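You operate a simulated robot arm through the tools that you are given. There is no shell and no other tool.

Carry out the task below with a simulated robot arm. There is one attempt and no reset: what you move stays moved.

Task
Switch off and unplug the inflator, shut both taps, take the orange hose off.
Fine: Switch off before you pull the plug; plug beside its socket box, orange hose end standing on the bench; green and yellow hoses stay on.

It is judged by the outcome, as a careful person would: the job done as asked, and still so three seconds after it is handed in. It fails if anything else is knocked over, pushed out of place, dropped, spilled or broken.

Robot
A 7-joint arm with a two-finger parallel gripper, fixed in place. Base frame: the origin is at the foot of the arm, x ahead of it, y to its left, z up. Units: cm, degrees, N and s.
Its first joint turns from -166.0 to 166.0 degrees. Payload 3.43 kg.
Tool frame: the origin (TCP) lies between the finger pads and is the grasp point; the fingertips stand 3 cm ahead of it; z points along the fingers, y is the line along which they close. The gripper opens to 9.4 cm. The fingers are 2.8 cm wide and 1 cm thick; the gripper's body (5 by 9.6 cm) begins 5.5 cm behind the TCP.
Orientation is that of the tool frame in the base frame, as a unit quaternion [x, y, z, w]. With the fingers straight down and closing along the base's y, the tool's x points along the base's -x, its y along +y and its z along -z.

Tools
- The arm moves only by the tool send_rows. Its argument "rows" is a list of rows, each an object of numbers (a shift or turn left out is 0, a gripper value left out holds the last): "tx", "ty", "tz": the shift along the base's x, y, z in cm; "ax", "ay", "az": the turn, a rotation vector about the base's x, y, z in degrees; "jaw": the gripper command, from -1 (shut) to 1 (fully open), values between in proportion. In form: [{"tx": .., "ty": .., "tz": .., "ax": .., "ay": .., "az": .., "jaw": ..}, ...]. A call has 1 to 20 rows; each row is the pose to reach, as a shift and turn from the pose commanded when the call began. A row lasts 0.2 s, in which the tool goes at most 5 cm and 8.6 degrees; a call with a longer step from one row to the next is refused whole, and so is a gripper value outside its range. Where a pose cannot be reached the arm comes as near as it can. A force on the tool above 40 N (or 10 N above the force at the start of the call, whichever is more), or a blocked arm, ends the call early, and 0.2 s more pass. Each finger travels about 4.5 cm/s and halts on what it meets, pressing with about 41 N; the grip force reading is that of the motor and also rises with nothing between the fingers. The clock runs only during rows and for 0.2 s after the last one: add rows that repeat a pose to give the fingers time. It gives the time, the measured TCP pose, the force on the tool (base axes), the opening and the grip force at its end, in the units of the frame above (readings bear some noise), with the torque about the TCP (base axes, N m) and any sound that the robot's microphone picked up, and new pictures: "show" is both (left out), scene, wrist or none.
- Cameras (640 x 400 px; columns grow to the right, rows downward): "scene" is fixed at [5.06, 64.96, 146.13]; the picture's right is [0.27, -0.96, 0.00], its down [-0.80, -0.22, -0.56] and it looks along [0.54, 0.15, -0.83] (base axes); focal length 269 px, centre (320, 200). "wrist" rides on the gripper at [7.6, 1.4, -10.3] in the tool frame; the picture's right is [-0.18, 0.98, 0.00], its down [-0.75, -0.14, -0.64] and it looks along [-0.63, -0.12, 0.77] (tool axes); focal length 243 px, centre (320, 200). There is no depth. A picture from a camera that has moved, and an enlarged one, comes with that camera's place and axes in the base frame and with its lens.
- inspect(camera, box): a new picture of the part [left, top, right, bottom] of that camera's present view, enlarged. The clock stands still meanwhile.
- hand_in(): hands the job in; it is judged then, once.

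Places have to be worked out from the pictures, the camera data and where the tool is seen. Open the gripper and draw the arm clear of the work before you hand the job in, unless the task says otherwise.

The tools are called by a JSON object that holds its "method" and its "body". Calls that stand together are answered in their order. send_rows: Moves the arm, as the interface text tells. Its arguments: {"type":"object","properties":{"rows":{"type":"array"},"show":{"type":"string","enum":["both","scene","wrist","none"]}},"required":["rows"]} The other tools are called the same way: inspect (camera, box) takes an enlarged picture of a part of a camera's view; hand_in () hands the job in.

At the start:

```text
time_s: 0.0
eef_pos: [30.28, 52.52, 124.3]
ee_rot: [0.0, 1.0, 0.0, 0.0]
force: [0.6, -0.4, -1.0]
ft_torque: [0.0, -0.01, 0.03]
finger_gap: 9.36
grasp_force: 0.0
```

scene: 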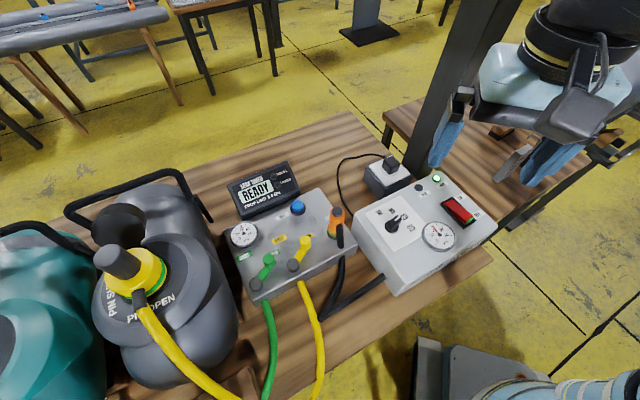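
wrist: 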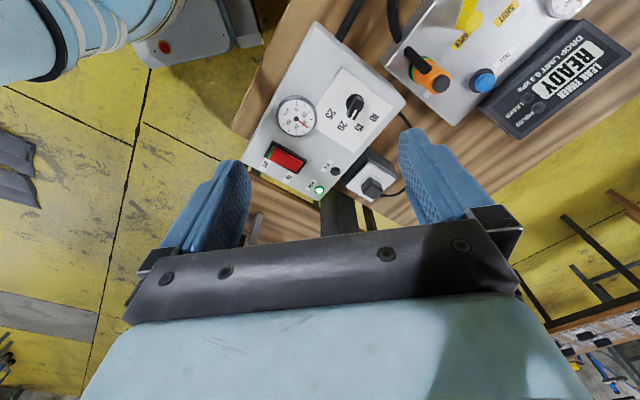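

I start by looking closer at the inflator, the tap box and the socket.

{"method": "inspect", "body": {"camera": "scene", "box": [340, 140, 500, 300]}}

{"method": "inspect", "body": {"camera": "scene", "box": [215, 150, 375, 310]}}

{"method": "inspect", "body": {"camera": "wrist", "box": [230, 60, 430, 220]}}

{"method": "inspect", "body": {"camera": "wrist", "box": [380, 0, 620, 150]}}

```text
2.50 times, centred on (420, 220) of scene
camera zoom: at [5.06, 64.96, 146.13], right [0.27, -0.96, 0.0], down [-0.8, -0.22, -0.56], along [0.54, 0.15, -0.83], focal length 672 px, centre (70, 150)
```

zoom: 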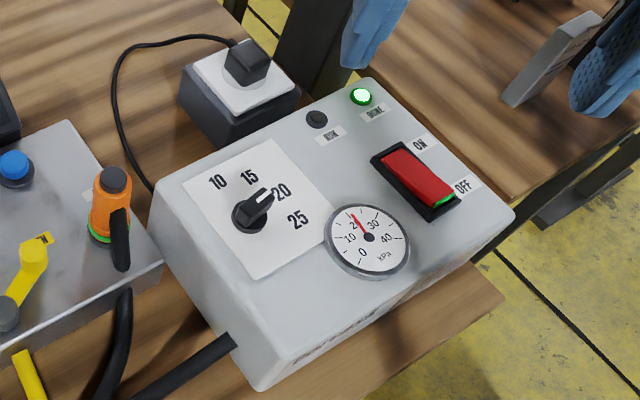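

```text
2.50 times, centred on (295, 230) of scene
camera zoom: at [5.06, 64.96, 146.13], right [0.27, -0.96, 0.0], down [-0.8, -0.22, -0.56], along [0.54, 0.15, -0.83], focal length 672 px, centre (382, 125)
```

zoom: 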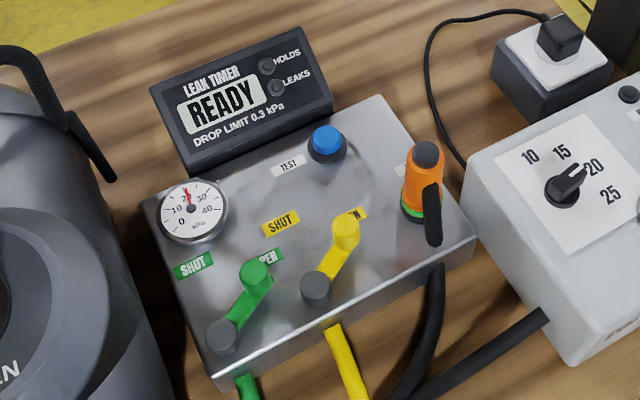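

```text
2.50 times, centred on (330, 140) of wrist
camera zoom: at [22.58, 53.97, 134.45], right [0.18, 0.98, 0.0], down [0.75, -0.14, 0.64], along [0.63, -0.12, -0.77], focal length 606 px, centre (295, 350)
```

zoom: 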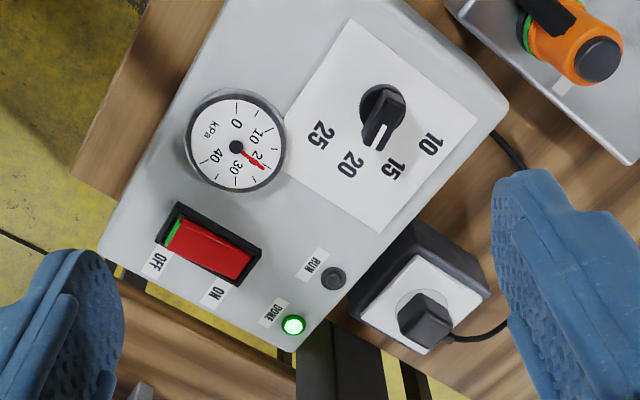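

```text
2.67 times, centred on (500, 75) of wrist
camera zoom: at [22.58, 53.97, 134.45], right [0.18, 0.98, 0.0], down [0.75, -0.14, 0.64], along [0.63, -0.12, -0.77], focal length 647 px, centre (-160, 533)
```

zoom: 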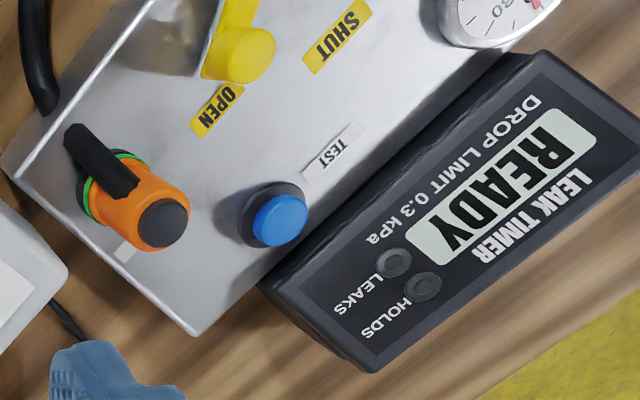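

The two views roughly triangulate: the inflator top is near z≈90, the DONE light is at about (56,47), and the plug is at about (57,60). A tall vertical post stands just behind them. I'll move the wrist camera over the tap box for a second viewpoint.

{"method": "send_rows", "body": {"rows": [{"tx": 2, "ty": 4, "tz": -2}, {"tx": 3, "ty": 8, "tz": -4}, {"tx": 4, "ty": 12, "tz": -6}, {"tx": 5, "ty": 16, "tz": -8}, {"tx": 5, "ty": 16, "tz": -8}]}}

```text
time_s: 1.2
eef_pos: [35.33, 68.38, 116.15]
ee_rot: [-0.001, 1.0, 0.0, -0.001]
force: [-0.4, -0.1, 1.2]
ft_torque: [0.0, -0.01, -0.02]
finger_gap: 9.37
grasp_force: 0.1
camera wrist: at [27.56, 69.93, 126.34], right [0.18, 0.98, 0.0], down [0.75, -0.14, 0.64], along [0.63, -0.12, -0.77], focal length 243 px, centre (320, 200)
```

scene: 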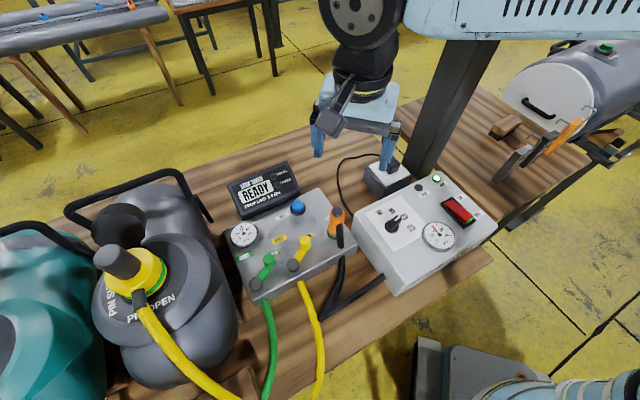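
wrist: 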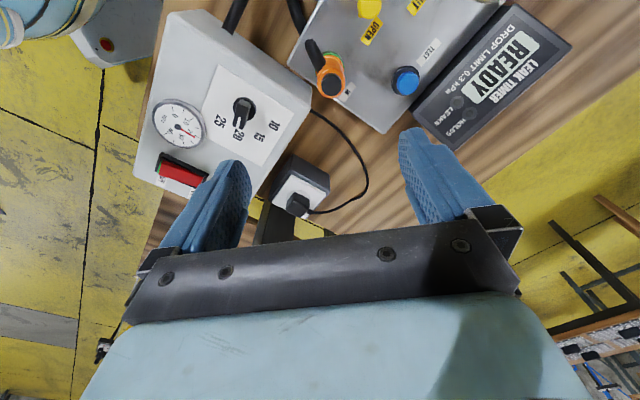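

The second view tightens the estimates. The rocker is at about (45.9, 42.5, 92), the orange cap is at about (35.5, 69.6, 96.5), and the inflator is turned roughly 45° about vertical. I'll look closer at the plug, the post and the orange coupling from here.

{"method": "inspect", "body": {"camera": "wrist", "box": [230, 110, 390, 250]}}

{"method": "inspect", "body": {"camera": "wrist", "box": [260, 0, 480, 140]}}

{"method": "inspect", "body": {"camera": "scene", "box": [340, 100, 500, 220]}}

{"method": "inspect", "body": {"camera": "scene", "box": [230, 190, 360, 300]}}

```text
2.86 times, centred on (310, 180) of wrist
camera zoom: at [27.56, 69.93, 126.34], right [0.18, 0.98, 0.0], down [0.75, -0.14, 0.64], along [0.63, -0.12, -0.77], focal length 693 px, centre (349, 257)
```

zoom: 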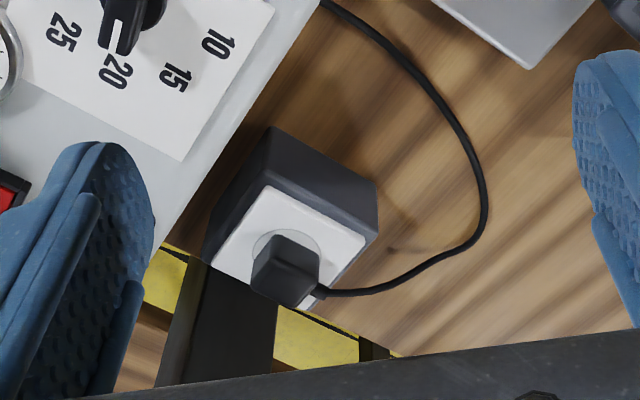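

```text
2.86 times, centred on (370, 70) of wrist
camera zoom: at [27.56, 69.93, 126.34], right [0.18, 0.98, 0.0], down [0.75, -0.14, 0.64], along [0.63, -0.12, -0.77], focal length 693 px, centre (177, 571)
```

zoom: 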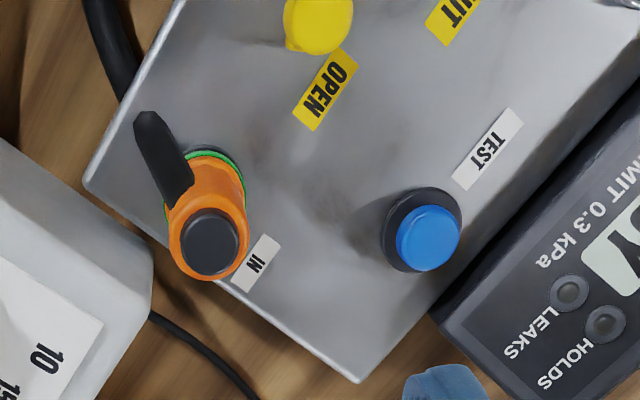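

```text
3.33 times, centred on (420, 160) of scene
camera zoom: at [5.06, 64.96, 146.13], right [0.27, -0.96, 0.0], down [-0.8, -0.22, -0.56], along [0.54, 0.15, -0.83], focal length 896 px, centre (-13, 333)
```

zoom: 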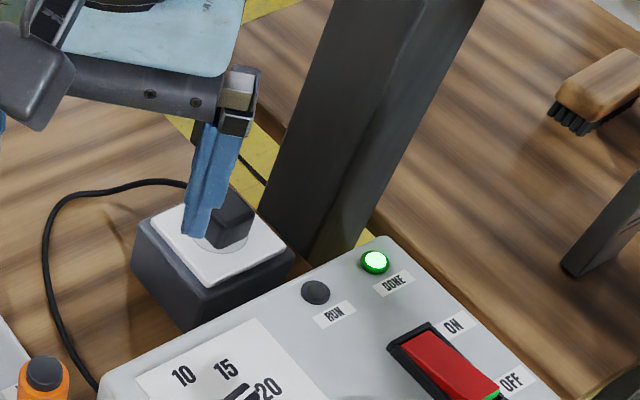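

```text
3.64 times, centred on (295, 245) of scene
camera zoom: at [5.06, 64.96, 146.13], right [0.27, -0.96, 0.0], down [-0.8, -0.22, -0.56], along [0.54, 0.15, -0.83], focal length 977 px, centre (411, 36)
```

zoom: 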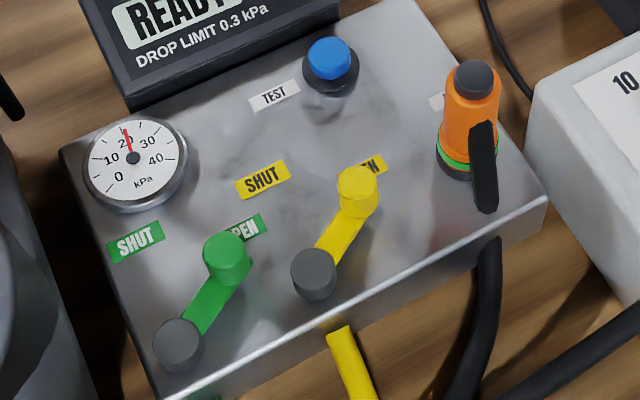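

The rocker is seesaw style, with its OFF end nearest the robot and raised. I'll close the fingers, yaw the tool -45° and hover over the OFF end at about (45, 41.5) to check alignment.

{"method": "send_rows", "body": {"rows": [{"tx": 1.5, "ty": -4, "tz": 0, "az": -7.5, "jaw": -1}, {"tx": 3, "ty": -8.5, "tz": 0, "az": -15, "jaw": -1}, {"tx": 4.5, "ty": -13, "tz": -1, "az": -22.5, "jaw": -1}, {"tx": 6, "ty": -17.5, "tz": -2, "az": -30, "jaw": -1}, {"tx": 8, "ty": -22, "tz": -4, "az": -37.5, "jaw": -1}, {"tx": 9.7, "ty": -26.8, "tz": -6, "az": -44, "jaw": -1}, {"tx": 9.7, "ty": -26.8, "tz": -10, "az": -44, "jaw": -1}, {"tx": 9.7, "ty": -26.8, "tz": -12, "az": -44, "jaw": -1}, {"tx": 9.7, "ty": -26.8, "tz": -12, "az": -44, "jaw": -1}]}}

```text
refused: row 5 steps farther than a row can; nothing moved
```

Row 5 stepped slightly too far, so I'm spacing the same move more finely.

{"method": "send_rows", "body": {"rows": [{"tx": 1.5, "ty": -4, "tz": 0, "az": -7, "jaw": -1}, {"tx": 3, "ty": -8, "tz": 0, "az": -14, "jaw": -1}, {"tx": 4.5, "ty": -12, "tz": -1, "az": -21, "jaw": -1}, {"tx": 6, "ty": -16, "tz": -2, "az": -28, "jaw": -1}, {"tx": 7.5, "ty": -20, "tz": -3, "az": -35, "jaw": -1}, {"tx": 9, "ty": -24, "tz": -4, "az": -42, "jaw": -1}, {"tx": 9.7, "ty": -26.8, "tz": -6, "az": -44, "jaw": -1}, {"tx": 9.7, "ty": -26.8, "tz": -10, "az": -44, "jaw": -1}, {"tx": 9.7, "ty": -26.8, "tz": -12, "az": -44, "jaw": -1}, {"tx": 9.7, "ty": -26.8, "tz": -12, "az": -44, "jaw": -1}]}}

```text
time_s: 3.4
eef_pos: [45.1, 41.34, 104.12]
ee_rot: [0.375, 0.927, 0.0, 0.0]
force: [0.2, -0.5, 0.0]
ft_torque: [0.02, 0.0, 0.01]
finger_gap: 0.02
grasp_force: 32.9
camera wrist: at [40.51, 47.78, 114.32], right [0.82, 0.58, 0.0], down [0.44, -0.63, 0.64], along [0.37, -0.52, -0.77], focal length 243 px, centre (320, 200)
```

scene: 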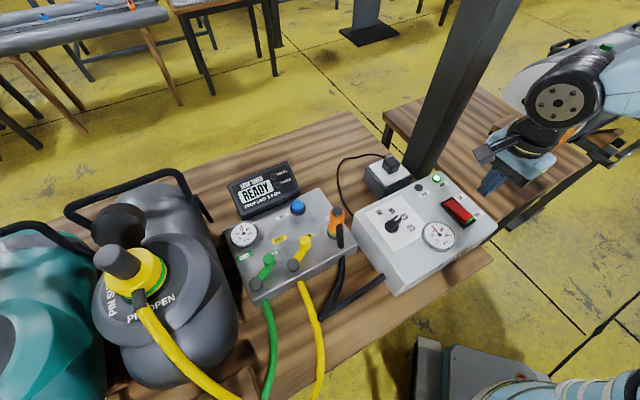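
wrist: 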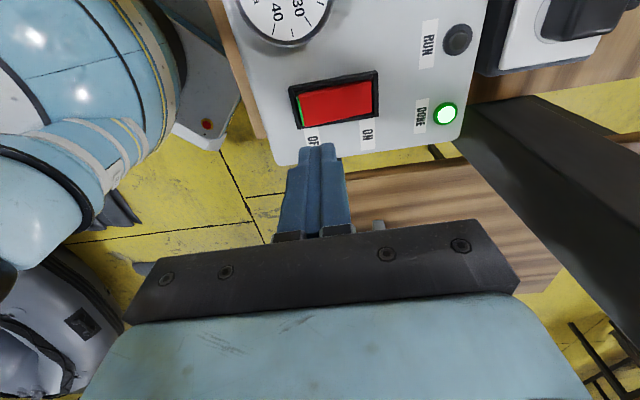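

The rocker centre is at about (45.9, 43.0), about 6.3 cm long along the 45° line. The fingertips should land at about (44.35, 41.45). I'll shift there and descend to just above it.

{"method": "send_rows", "body": {"rows": [{"tx": -0.75, "ty": 0.1, "tz": -3}, {"tx": -0.75, "ty": 0.1, "tz": -5.5}, {"tx": -0.75, "ty": 0.1, "tz": -6.5}, {"tx": -0.75, "ty": 0.1, "tz": -6.5}], "show": "both"}}

{"method": "inspect", "body": {"camera": "wrist", "box": [220, 40, 420, 190]}}

{"method": "inspect", "body": {"camera": "scene", "box": [400, 150, 520, 250]}}

```text
time_s: 4.4
eef_pos: [44.05, 41.64, 97.54]
ee_rot: [0.375, 0.927, 0.0, 0.0]
force: [0.4, -0.4, 0.2]
ft_torque: [-0.01, -0.01, -0.02]
finger_gap: 0.03
grasp_force: 33.0
camera wrist: at [39.59, 48.04, 107.87], right [0.82, 0.58, 0.0], down [0.44, -0.62, 0.64], along [0.37, -0.52, -0.77], focal length 243 px, centre (320, 200)
```

scene: 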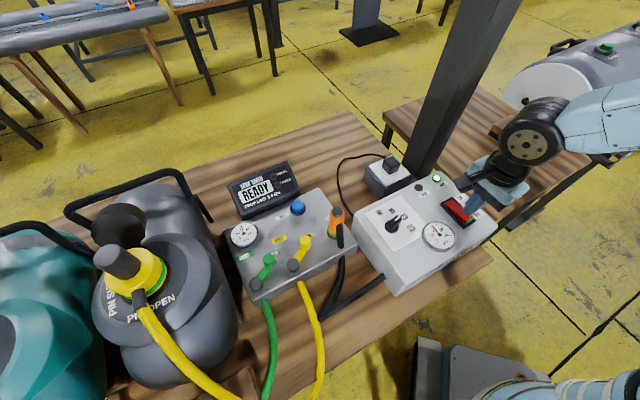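
wrist: 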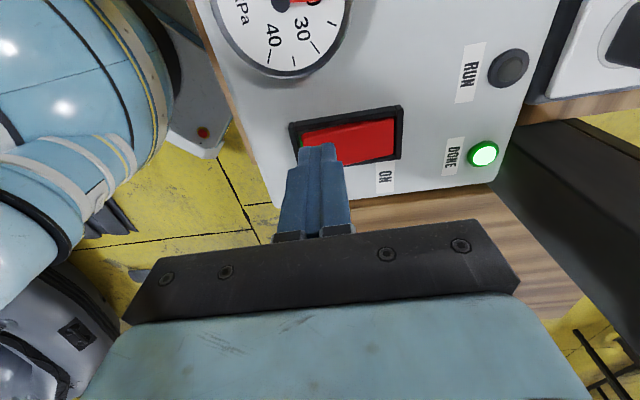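

```text
2.67 times, centred on (320, 115) of wrist
camera zoom: at [39.59, 48.04, 107.87], right [0.82, 0.58, 0.0], down [0.44, -0.62, 0.64], along [0.37, -0.52, -0.77], focal length 647 px, centre (320, 427)
```

zoom: 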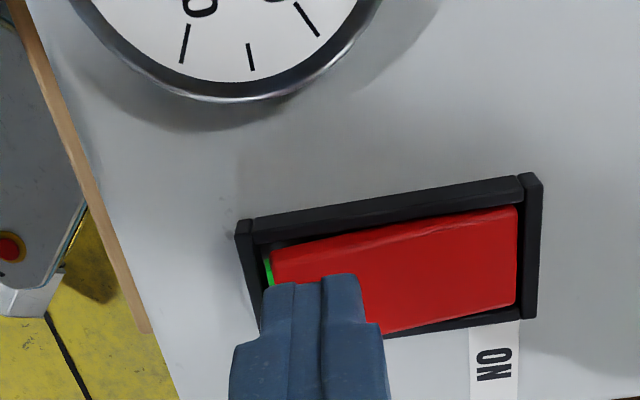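

```text
4.00 times, centred on (460, 200) of scene
camera zoom: at [5.06, 64.96, 146.13], right [0.27, -0.96, 0.0], down [-0.8, -0.22, -0.56], along [0.54, 0.15, -0.83], focal length 1075 px, centre (-240, 200)
```

zoom: 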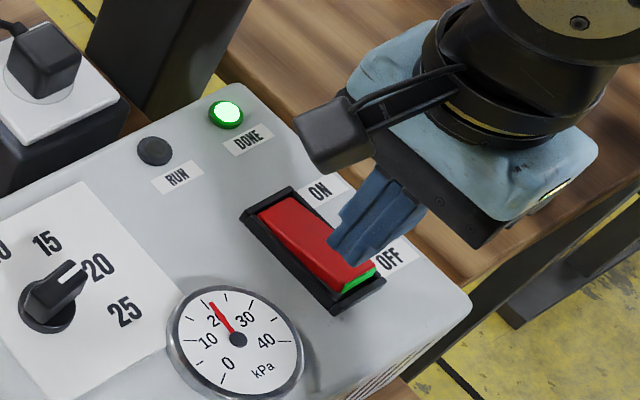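

The fingertips sit over the OFF end of the rocker, about 1.5–2 cm above it. Now I'll press down in small steps.

{"method": "send_rows", "body": {"rows": [{"tz": -0.6}, {"tz": -1.0}, {"tz": -1.3}, {"tz": -1.6}, {"tz": -1.9}, {"tz": -2.2}, {"tz": -2.5}]}}

{"method": "inspect", "body": {"camera": "scene", "box": [400, 150, 520, 250]}}

```text
time_s: 6.0
eef_pos: [44.17, 41.57, 95.4]
ee_rot: [0.375, 0.927, 0.001, 0.001]
force: [-10.4, -17.5, 32.0]
ft_torque: [-0.4, -0.01, -0.14]
finger_gap: 0.0
grasp_force: 33.7
camera wrist: at [39.6, 48.05, 105.68], right [0.82, 0.58, 0.0], down [0.44, -0.63, 0.64], along [0.37, -0.52, -0.77], focal length 243 px, centre (320, 200)
```

scene: 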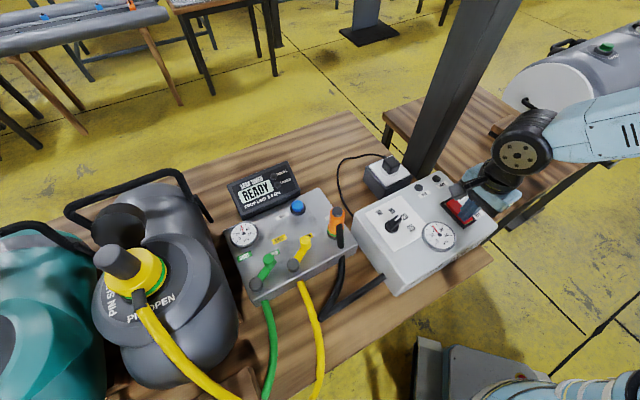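
wrist: 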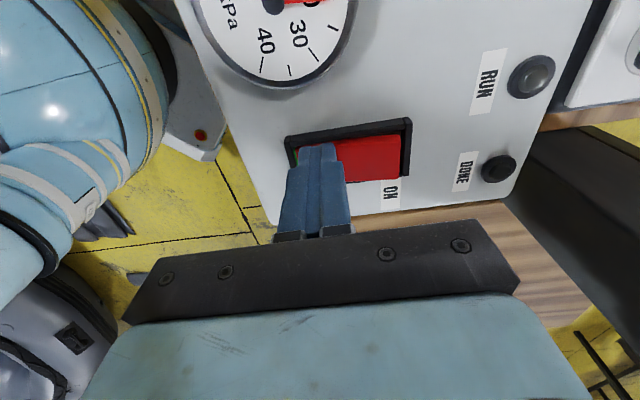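

```text
4.00 times, centred on (460, 200) of scene
camera zoom: at [5.06, 64.96, 146.13], right [0.27, -0.96, 0.0], down [-0.8, -0.22, -0.56], along [0.54, 0.15, -0.83], focal length 1075 px, centre (-240, 200)
```

zoom: 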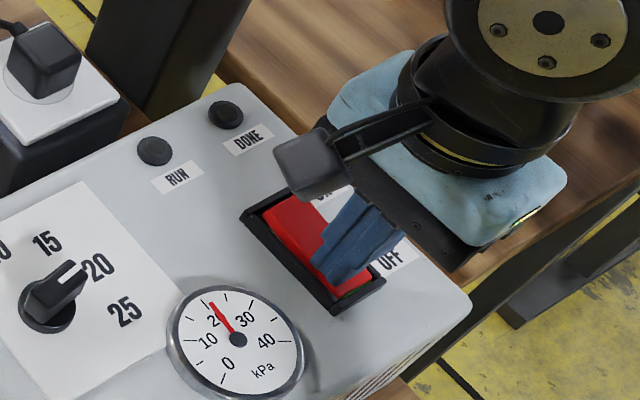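

The DONE lamp went out, so the inflator is switched off. I'll lift clear and check that the rocker stays.

{"method": "send_rows", "body": {"rows": [{"tz": 1.5}, {"tz": 5}, {"tz": 9}, {"tz": 13}, {"tz": 16}, {"tz": 16}]}}

{"method": "inspect", "body": {"camera": "scene", "box": [350, 130, 510, 260]}}

{"method": "inspect", "body": {"camera": "scene", "box": [350, 140, 430, 200]}}

{"method": "inspect", "body": {"camera": "wrist", "box": [400, 0, 640, 180]}}

```text
time_s: 7.4
eef_pos: [44.49, 41.7, 111.15]
ee_rot: [0.375, 0.927, 0.0, 0.001]
force: [-0.5, -0.8, -0.7]
ft_torque: [-0.05, -0.01, -0.01]
finger_gap: 0.01
grasp_force: 32.9
camera wrist: at [39.77, 48.17, 121.43], right [0.82, 0.58, 0.0], down [0.44, -0.63, 0.64], along [0.37, -0.52, -0.77], focal length 243 px, centre (320, 200)
```

scene: 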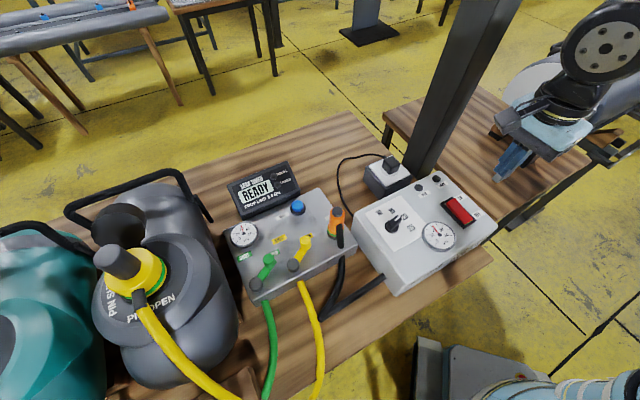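
wrist: 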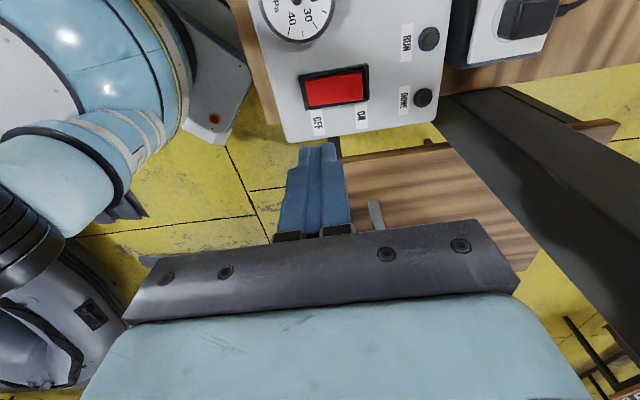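

```text
3.08 times, centred on (430, 195) of scene
camera zoom: at [5.06, 64.96, 146.13], right [0.27, -0.96, 0.0], down [-0.8, -0.22, -0.56], along [0.54, 0.15, -0.83], focal length 827 px, centre (-18, 215)
```

zoom: 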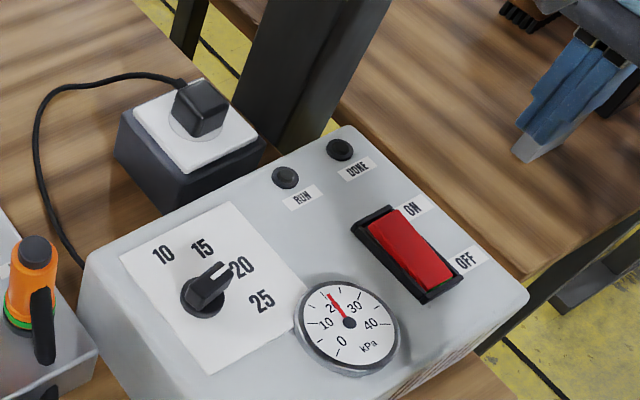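

```text
6.67 times, centred on (390, 170) of scene
camera zoom: at [5.06, 64.96, 146.13], right [0.27, -0.96, 0.0], down [-0.8, -0.22, -0.56], along [0.54, 0.15, -0.83], focal length 1791 px, centre (-147, 400)
```

zoom: 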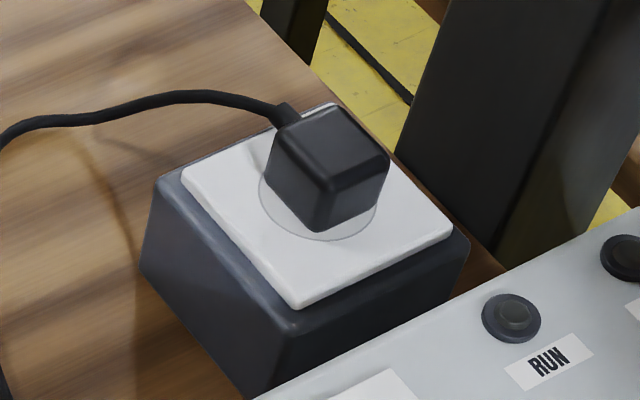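

```text
2.22 times, centred on (520, 90) of wrist
camera zoom: at [39.77, 48.17, 121.43], right [0.82, 0.58, 0.0], down [0.44, -0.63, 0.64], along [0.37, -0.52, -0.77], focal length 539 px, centre (-124, 444)
```

zoom: 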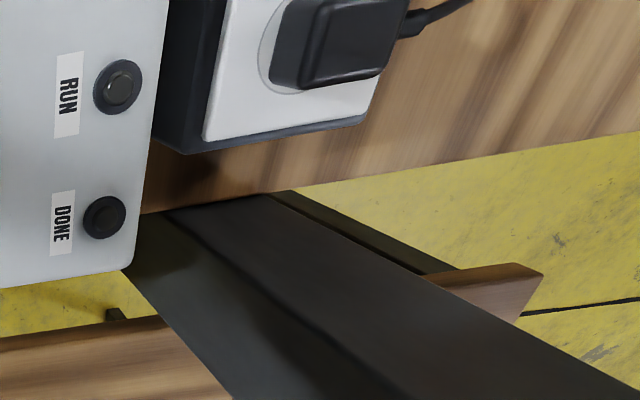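

The rocker is held down at OFF. Triangulation puts the plug top at about (58.0, 59.5, 91.4), a 3.1 cm cube at 45° with its cord leaving toward (-x,+y). The post face is about 9 cm away on the other side. The current yaw closes along the cord-free faces, so I'll route around and hover above the plug with the jaw open.

{"method": "send_rows", "body": {"rows": [{"tx": 1.5, "ty": 4, "jaw": 0.5}, {"tx": 3, "ty": 8, "jaw": 0.5}, {"tx": 4.5, "ty": 12, "jaw": 0.5}, {"tx": 6.5, "ty": 16, "jaw": 0.5}, {"tx": 9, "ty": 18, "jaw": 0.5}, {"tx": 12, "ty": 18, "jaw": 0.5}, {"tx": 13.3, "ty": 17.9, "jaw": 0.5}, {"tx": 13.3, "ty": 17.9, "tz": -3, "jaw": 0.5}, {"tx": 13.3, "ty": 17.9, "tz": -6, "jaw": 0.5}, {"tx": 13.3, "ty": 17.9, "tz": -8, "jaw": 0.5}, {"tx": 13.3, "ty": 17.9, "tz": -8, "jaw": 0.5}]}}

{"method": "inspect", "body": {"camera": "wrist", "box": [220, 40, 420, 240]}}

{"method": "inspect", "body": {"camera": "scene", "box": [340, 90, 480, 200]}}

```text
time_s: 9.8
eef_pos: [57.39, 59.44, 103.33]
ee_rot: [0.375, 0.927, 0.0, 0.0]
force: [-0.8, -0.6, -0.1]
ft_torque: [0.01, 0.02, 0.0]
finger_gap: 7.07
grasp_force: 0.1
camera wrist: at [52.76, 65.87, 113.56], right [0.82, 0.58, 0.0], down [0.44, -0.63, 0.64], along [0.37, -0.52, -0.77], focal length 243 px, centre (320, 200)
```

scene: 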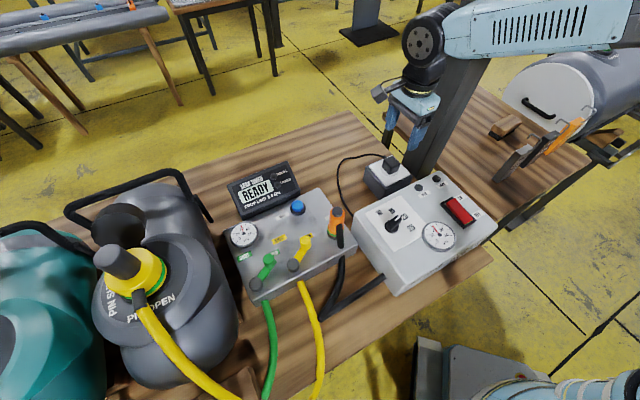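
wrist: 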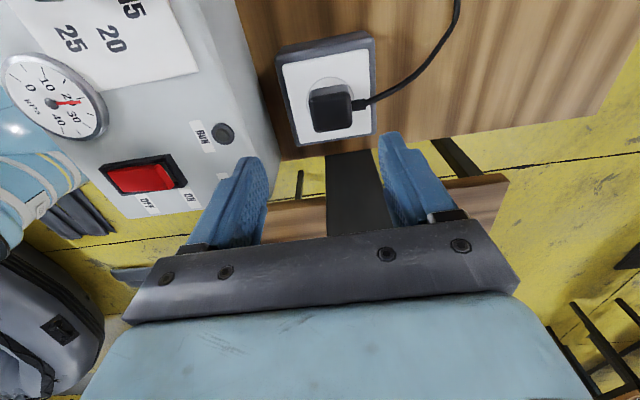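

```text
2.00 times, centred on (320, 140) of wrist
camera zoom: at [52.76, 65.87, 113.56], right [0.82, 0.58, 0.0], down [0.44, -0.63, 0.64], along [0.37, -0.52, -0.77], focal length 485 px, centre (320, 320)
```

zoom: 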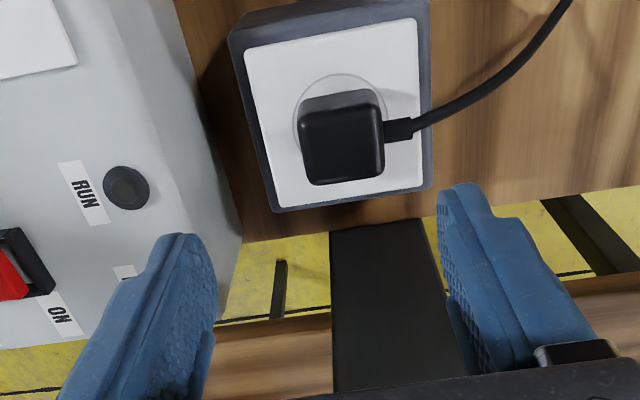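

```text
3.64 times, centred on (410, 145) of scene
camera zoom: at [5.06, 64.96, 146.13], right [0.27, -0.96, 0.0], down [-0.8, -0.22, -0.56], along [0.54, 0.15, -0.83], focal length 977 px, centre (-7, 400)
```

zoom: 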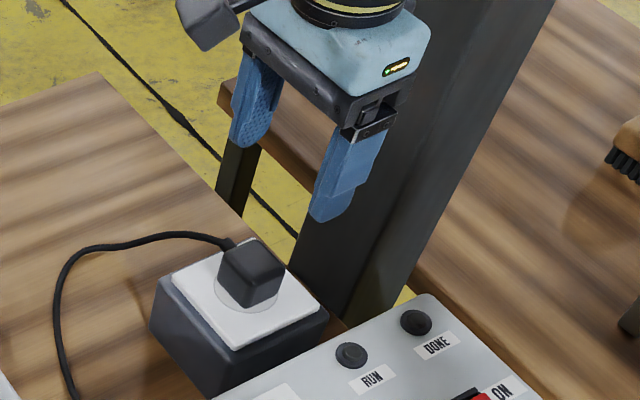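

From here the cord clearly leaves along (+x,+y), so the jaw must close along the other axis. I'll rotate the tool +89° in place, which swings the camera away from the post, and centre on the plug at about (58.1, 59.7).

{"method": "send_rows", "body": {"rows": [{"az": 8.1}, {"az": 16.2}, {"az": 24.3}, {"az": 32.4}, {"az": 40.5}, {"az": 48.6}, {"az": 56.7}, {"az": 64.8}, {"az": 72.9}, {"az": 81}, {"az": 89, "tx": 0.4, "ty": 0.2}, {"az": 89, "tx": 0.4, "ty": 0.2}]}}

{"method": "inspect", "body": {"camera": "wrist", "box": [220, 40, 420, 240]}}

{"method": "inspect", "body": {"camera": "scene", "box": [340, 90, 480, 200]}}

```text
time_s: 12.4
eef_pos: [57.91, 59.72, 103.34]
ee_rot: [-0.383, 0.924, 0.0, -0.001]
force: [-0.2, 0.2, 0.1]
ft_torque: [-0.01, -0.02, 0.02]
finger_gap: 7.06
grasp_force: 0.1
camera wrist: at [51.37, 55.53, 113.52], right [-0.57, 0.82, 0.0], down [0.63, 0.43, 0.64], along [0.53, 0.36, -0.77], focal length 243 px, centre (320, 200)
```

scene: 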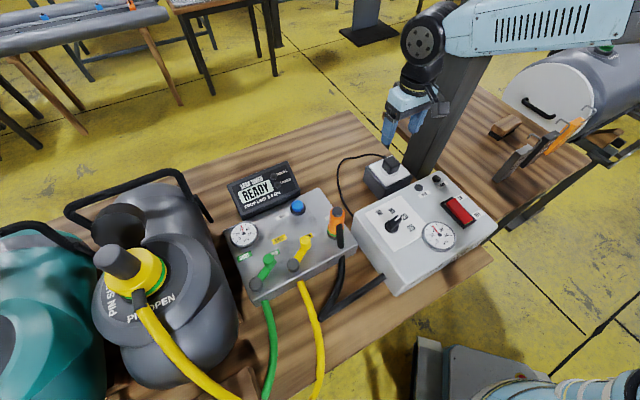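
wrist: 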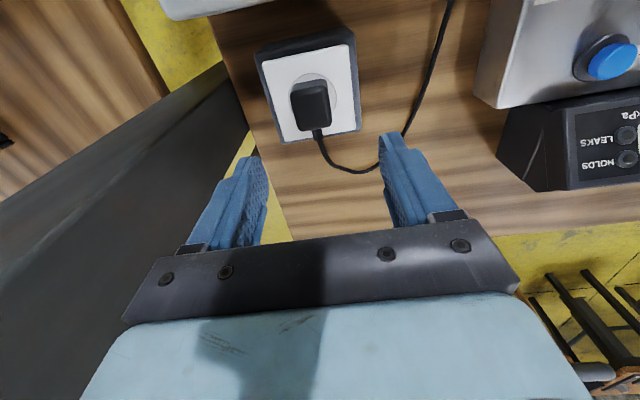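

```text
2.00 times, centred on (320, 140) of wrist
camera zoom: at [51.37, 55.53, 113.52], right [-0.57, 0.82, 0.0], down [0.63, 0.43, 0.64], along [0.53, 0.36, -0.77], focal length 485 px, centre (320, 320)
```

zoom: 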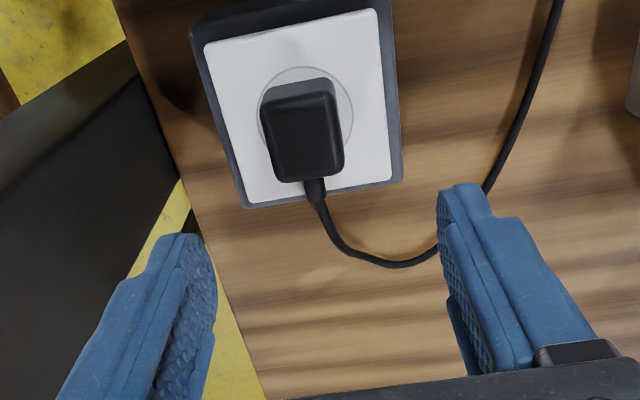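

```text
3.64 times, centred on (410, 145) of scene
camera zoom: at [5.06, 64.96, 146.13], right [0.27, -0.96, 0.0], down [-0.8, -0.22, -0.56], along [0.54, 0.15, -0.83], focal length 977 px, centre (-7, 400)
```

zoom: 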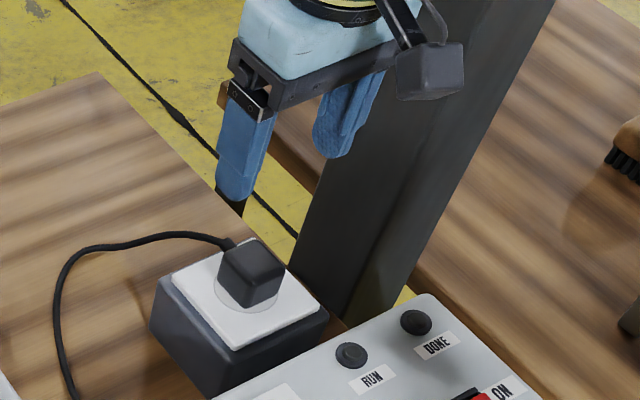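

The plug is centred at about (58.05, 59.5), between the open fingers. I'll lower so the fingertips stop just above the socket plate.

{"method": "send_rows", "body": {"rows": [{"tx": 0.15, "ty": -0.2, "tz": -4}, {"tx": 0.15, "ty": -0.2, "tz": -7}, {"tx": 0.15, "ty": -0.2, "tz": -9}, {"tx": 0.15, "ty": -0.2, "tz": -10}, {"tx": 0.15, "ty": -0.2, "tz": -10.6}, {"tx": 0.15, "ty": -0.2, "tz": -11.0}, {"tx": 0.15, "ty": -0.2, "tz": -11.0}]}}

{"method": "inspect", "body": {"camera": "wrist", "box": [220, 60, 420, 240]}}

{"method": "inspect", "body": {"camera": "scene", "box": [350, 120, 440, 200]}}

```text
time_s: 14.0
eef_pos: [58.11, 59.69, 92.22]
ee_rot: [-0.382, 0.924, 0.0, 0.001]
force: [0.5, -0.8, 0.8]
ft_torque: [-0.01, -0.05, 0.01]
finger_gap: 7.06
grasp_force: 0.1
camera wrist: at [51.58, 55.45, 102.5], right [-0.56, 0.83, 0.0], down [0.63, 0.43, 0.64], along [0.53, 0.36, -0.77], focal length 243 px, centre (320, 200)
```

scene: 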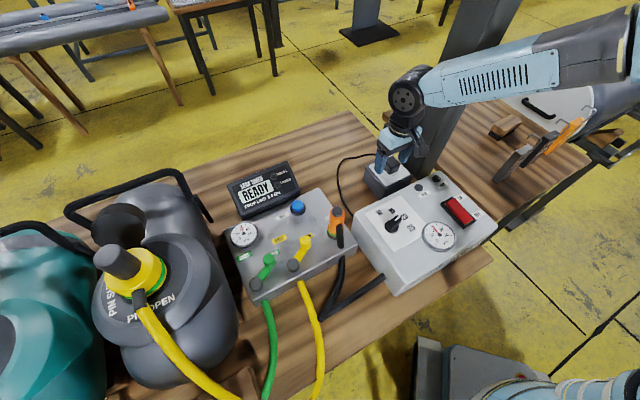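
wrist: 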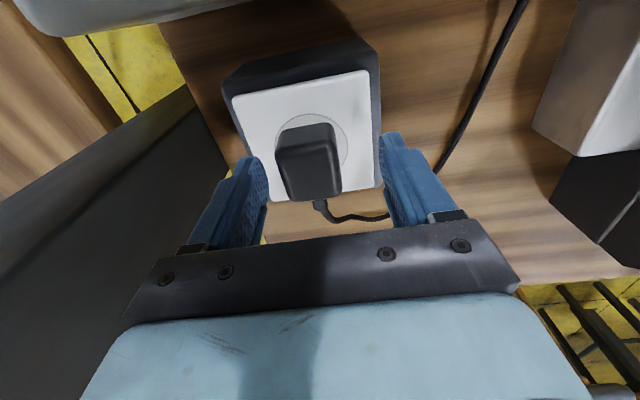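

```text
2.22 times, centred on (320, 150) of wrist
camera zoom: at [51.58, 55.45, 102.5], right [-0.56, 0.83, 0.0], down [0.63, 0.43, 0.64], along [0.53, 0.36, -0.77], focal length 539 px, centre (320, 311)
```

zoom: 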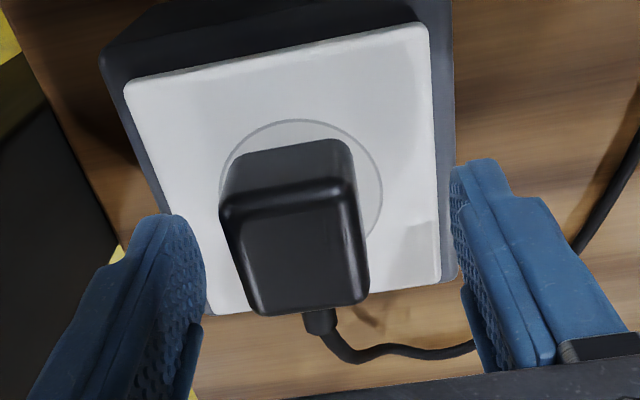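

```text
5.00 times, centred on (395, 160) of scene
camera zoom: at [5.06, 64.96, 146.13], right [0.27, -0.96, 0.0], down [-0.8, -0.22, -0.56], along [0.54, 0.15, -0.83], focal length 1343 px, centre (-55, 400)
```

zoom: 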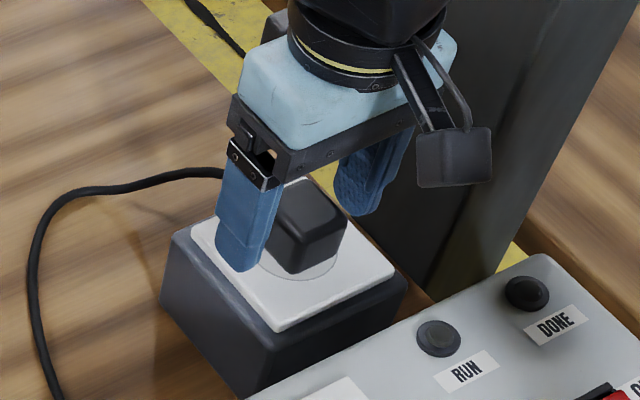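

The plug is about 0.3 cm off centre, so I'll nudge the tool and close on it.

{"method": "send_rows", "body": {"rows": [{"ty": -0.3, "tz": -0.2, "jaw": 0.5}, {"ty": -0.3, "tz": -0.2, "jaw": -1}, {"ty": -0.3, "tz": -0.2, "jaw": -1}, {"ty": -0.3, "tz": -0.2, "jaw": -1}, {"ty": -0.3, "tz": -0.2, "jaw": -1}, {"ty": -0.3, "tz": -0.2, "jaw": -1}]}}

{"method": "inspect", "body": {"camera": "scene", "box": [350, 120, 440, 200]}}

```text
time_s: 15.4
eef_pos: [58.09, 59.35, 92.08]
ee_rot: [-0.383, 0.924, 0.0, 0.0]
force: [-0.6, -0.2, 0.0]
ft_torque: [0.04, 0.0, 0.01]
finger_gap: 3.5
grasp_force: 40.6
heard: snap
camera wrist: at [51.61, 55.1, 102.31], right [-0.56, 0.83, 0.0], down [0.63, 0.43, 0.64], along [0.53, 0.36, -0.77], focal length 243 px, centre (320, 200)
```

scene: 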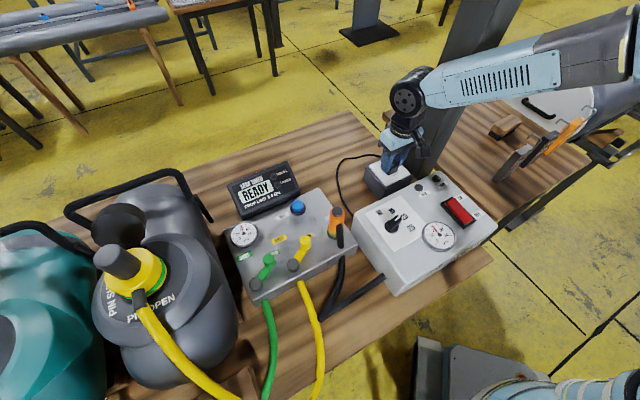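
wrist: 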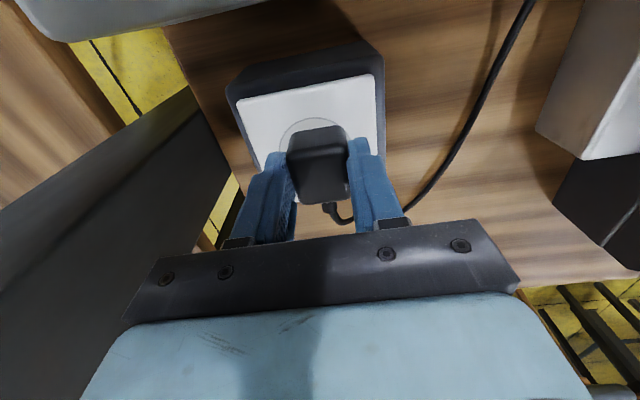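

```text
5.00 times, centred on (395, 160) of scene
camera zoom: at [5.06, 64.96, 146.13], right [0.27, -0.96, 0.0], down [-0.8, -0.22, -0.56], along [0.54, 0.15, -0.83], focal length 1343 px, centre (-55, 400)
```

zoom: 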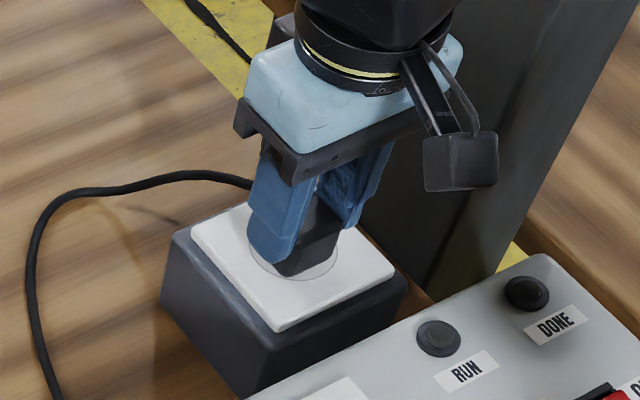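

The plug is gripped (gap 3.5 cm, 40 N) and the microphone picked up a snap. Now I'll pull straight up gradually.

{"method": "send_rows", "body": {"rows": [{"tz": 0.4}, {"tz": 0.8}, {"tz": 1.4}, {"tz": 2.2}, {"tz": 3.2}, {"tz": 4.4}, {"tz": 5.5}, {"tz": 5.5}]}}

{"method": "inspect", "body": {"camera": "scene", "box": [340, 110, 450, 210]}}

{"method": "inspect", "body": {"camera": "wrist", "box": [220, 60, 420, 240]}}

```text
time_s: 17.2
eef_pos: [58.13, 59.32, 97.71]
ee_rot: [-0.383, 0.924, 0.0, -0.001]
force: [-0.1, -0.6, -0.3]
ft_torque: [0.06, -0.02, 0.0]
finger_gap: 0.0
grasp_force: 33.4
camera wrist: at [51.59, 55.05, 107.88], right [-0.56, 0.83, 0.0], down [0.63, 0.43, 0.64], along [0.53, 0.36, -0.77], focal length 243 px, centre (320, 200)
```

scene: 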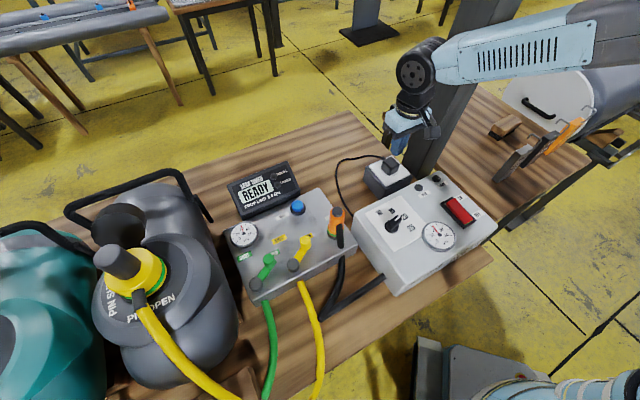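
wrist: 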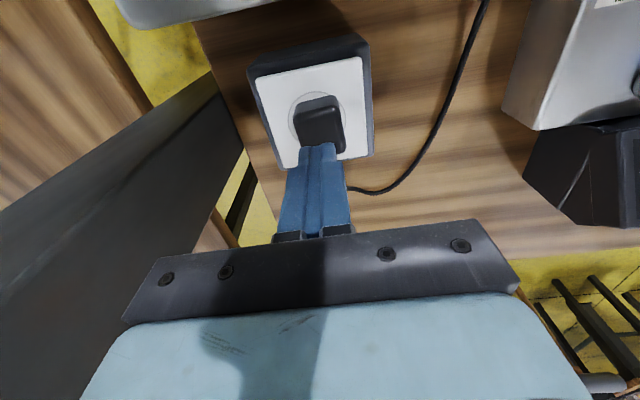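

```text
4.00 times, centred on (395, 160) of scene
camera zoom: at [5.06, 64.96, 146.13], right [0.27, -0.96, 0.0], down [-0.8, -0.22, -0.56], along [0.54, 0.15, -0.83], focal length 1075 px, centre (20, 360)
```

zoom: 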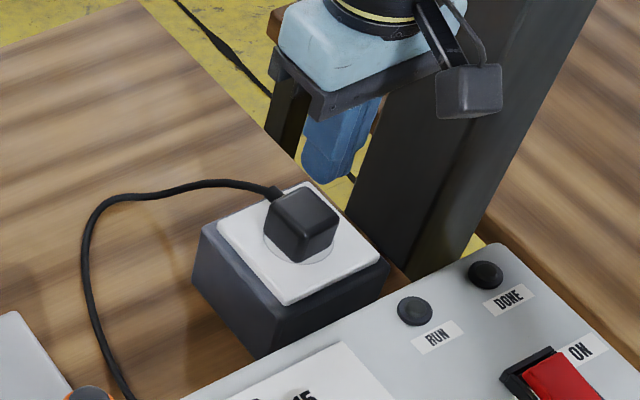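

```text
2.22 times, centred on (320, 150) of wrist
camera zoom: at [51.59, 55.05, 107.88], right [-0.56, 0.83, 0.0], down [0.63, 0.43, 0.64], along [0.53, 0.36, -0.77], focal length 539 px, centre (320, 311)
```

zoom: 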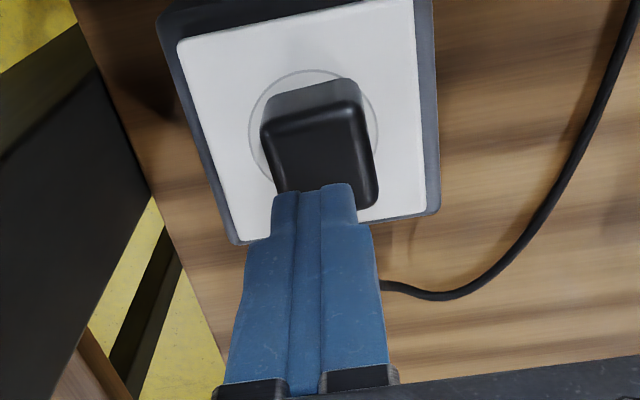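

The fingers slipped off and the plug is still in. I'll compare it closely with the earlier crop before regripping lower.

{"method": "inspect", "body": {"camera": "scene", "box": [350, 140, 430, 200]}}

{"method": "inspect", "body": {"camera": "wrist", "box": [280, 80, 360, 160]}}

```text
6.67 times, centred on (390, 170) of scene
camera zoom: at [5.06, 64.96, 146.13], right [0.27, -0.96, 0.0], down [-0.8, -0.22, -0.56], along [0.54, 0.15, -0.83], focal length 1791 px, centre (-147, 400)
```

zoom: 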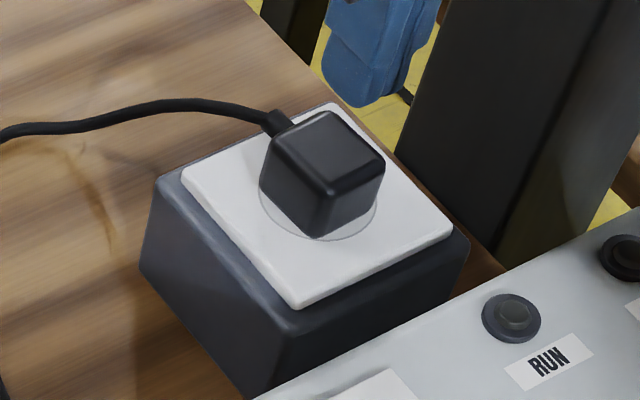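

```text
5.00 times, centred on (320, 120) of wrist
camera zoom: at [51.59, 55.05, 107.88], right [-0.56, 0.83, 0.0], down [0.63, 0.43, 0.64], along [0.53, 0.36, -0.77], focal length 1213 px, centre (320, 600)
```

zoom: 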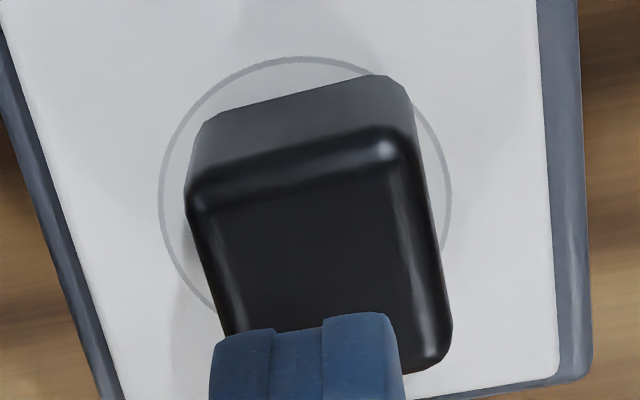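

The plug has shifted a few millimetres, so it may already be loosened. My pads overlapped only its top. I'll open, recentre on about (57.75, 59.4), and go lower this time.

{"method": "send_rows", "body": {"rows": [{"tz": 1, "jaw": 0.4}, {"tz": 1, "jaw": 0.4}, {"tz": 1, "jaw": 0.4}, {"tx": -0.35, "ty": 0.1, "tz": 0, "jaw": 0.4}, {"tx": -0.35, "ty": 0.1, "tz": -2.5, "jaw": 0.4}, {"tx": -0.35, "ty": 0.1, "tz": -4.5, "jaw": 0.4}, {"tx": -0.35, "ty": 0.1, "tz": -5.5, "jaw": 0.4}, {"tx": -0.35, "ty": 0.1, "tz": -6.2, "jaw": 0.4}, {"tx": -0.35, "ty": 0.1, "tz": -6.2, "jaw": 0.4}]}}

{"method": "inspect", "body": {"camera": "wrist", "box": [220, 60, 420, 240]}}

{"method": "inspect", "body": {"camera": "scene", "box": [350, 130, 430, 190]}}

```text
time_s: 19.2
eef_pos: [57.89, 59.51, 91.45]
ee_rot: [-0.383, 0.924, 0.001, 0.0]
force: [0.6, 0.4, 0.2]
ft_torque: [0.04, 0.0, 0.01]
finger_gap: 6.6
grasp_force: 0.0
camera wrist: at [51.39, 55.22, 101.58], right [-0.56, 0.83, 0.0], down [0.63, 0.43, 0.64], along [0.53, 0.36, -0.77], focal length 243 px, centre (320, 200)
```

scene: 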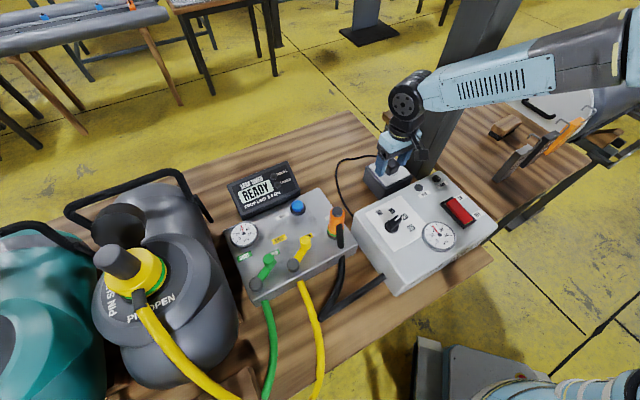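
wrist: 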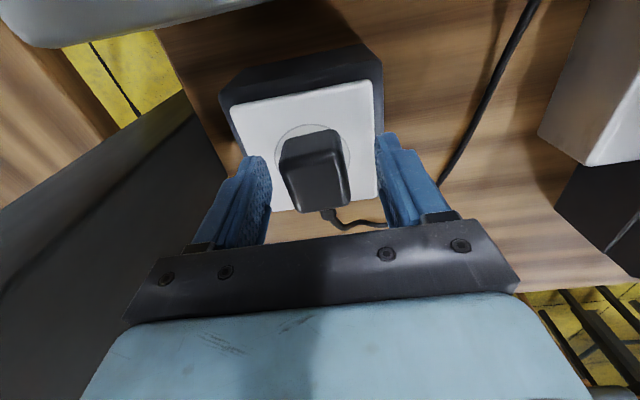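

```text
2.22 times, centred on (320, 150) of wrist
camera zoom: at [51.39, 55.22, 101.58], right [-0.56, 0.83, 0.0], down [0.63, 0.43, 0.64], along [0.53, 0.36, -0.77], focal length 539 px, centre (320, 311)
```

zoom: 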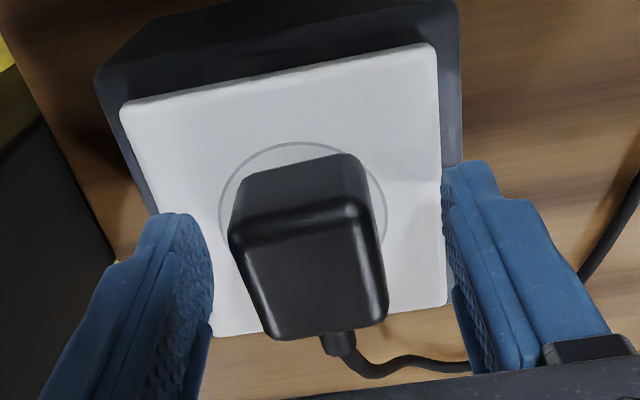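

```text
6.67 times, centred on (390, 160) of scene
camera zoom: at [5.06, 64.96, 146.13], right [0.27, -0.96, 0.0], down [-0.8, -0.22, -0.56], along [0.54, 0.15, -0.83], focal length 1791 px, centre (-147, 467)
```

zoom: 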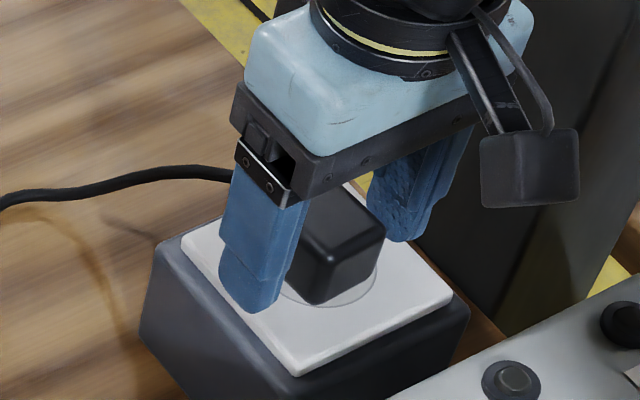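

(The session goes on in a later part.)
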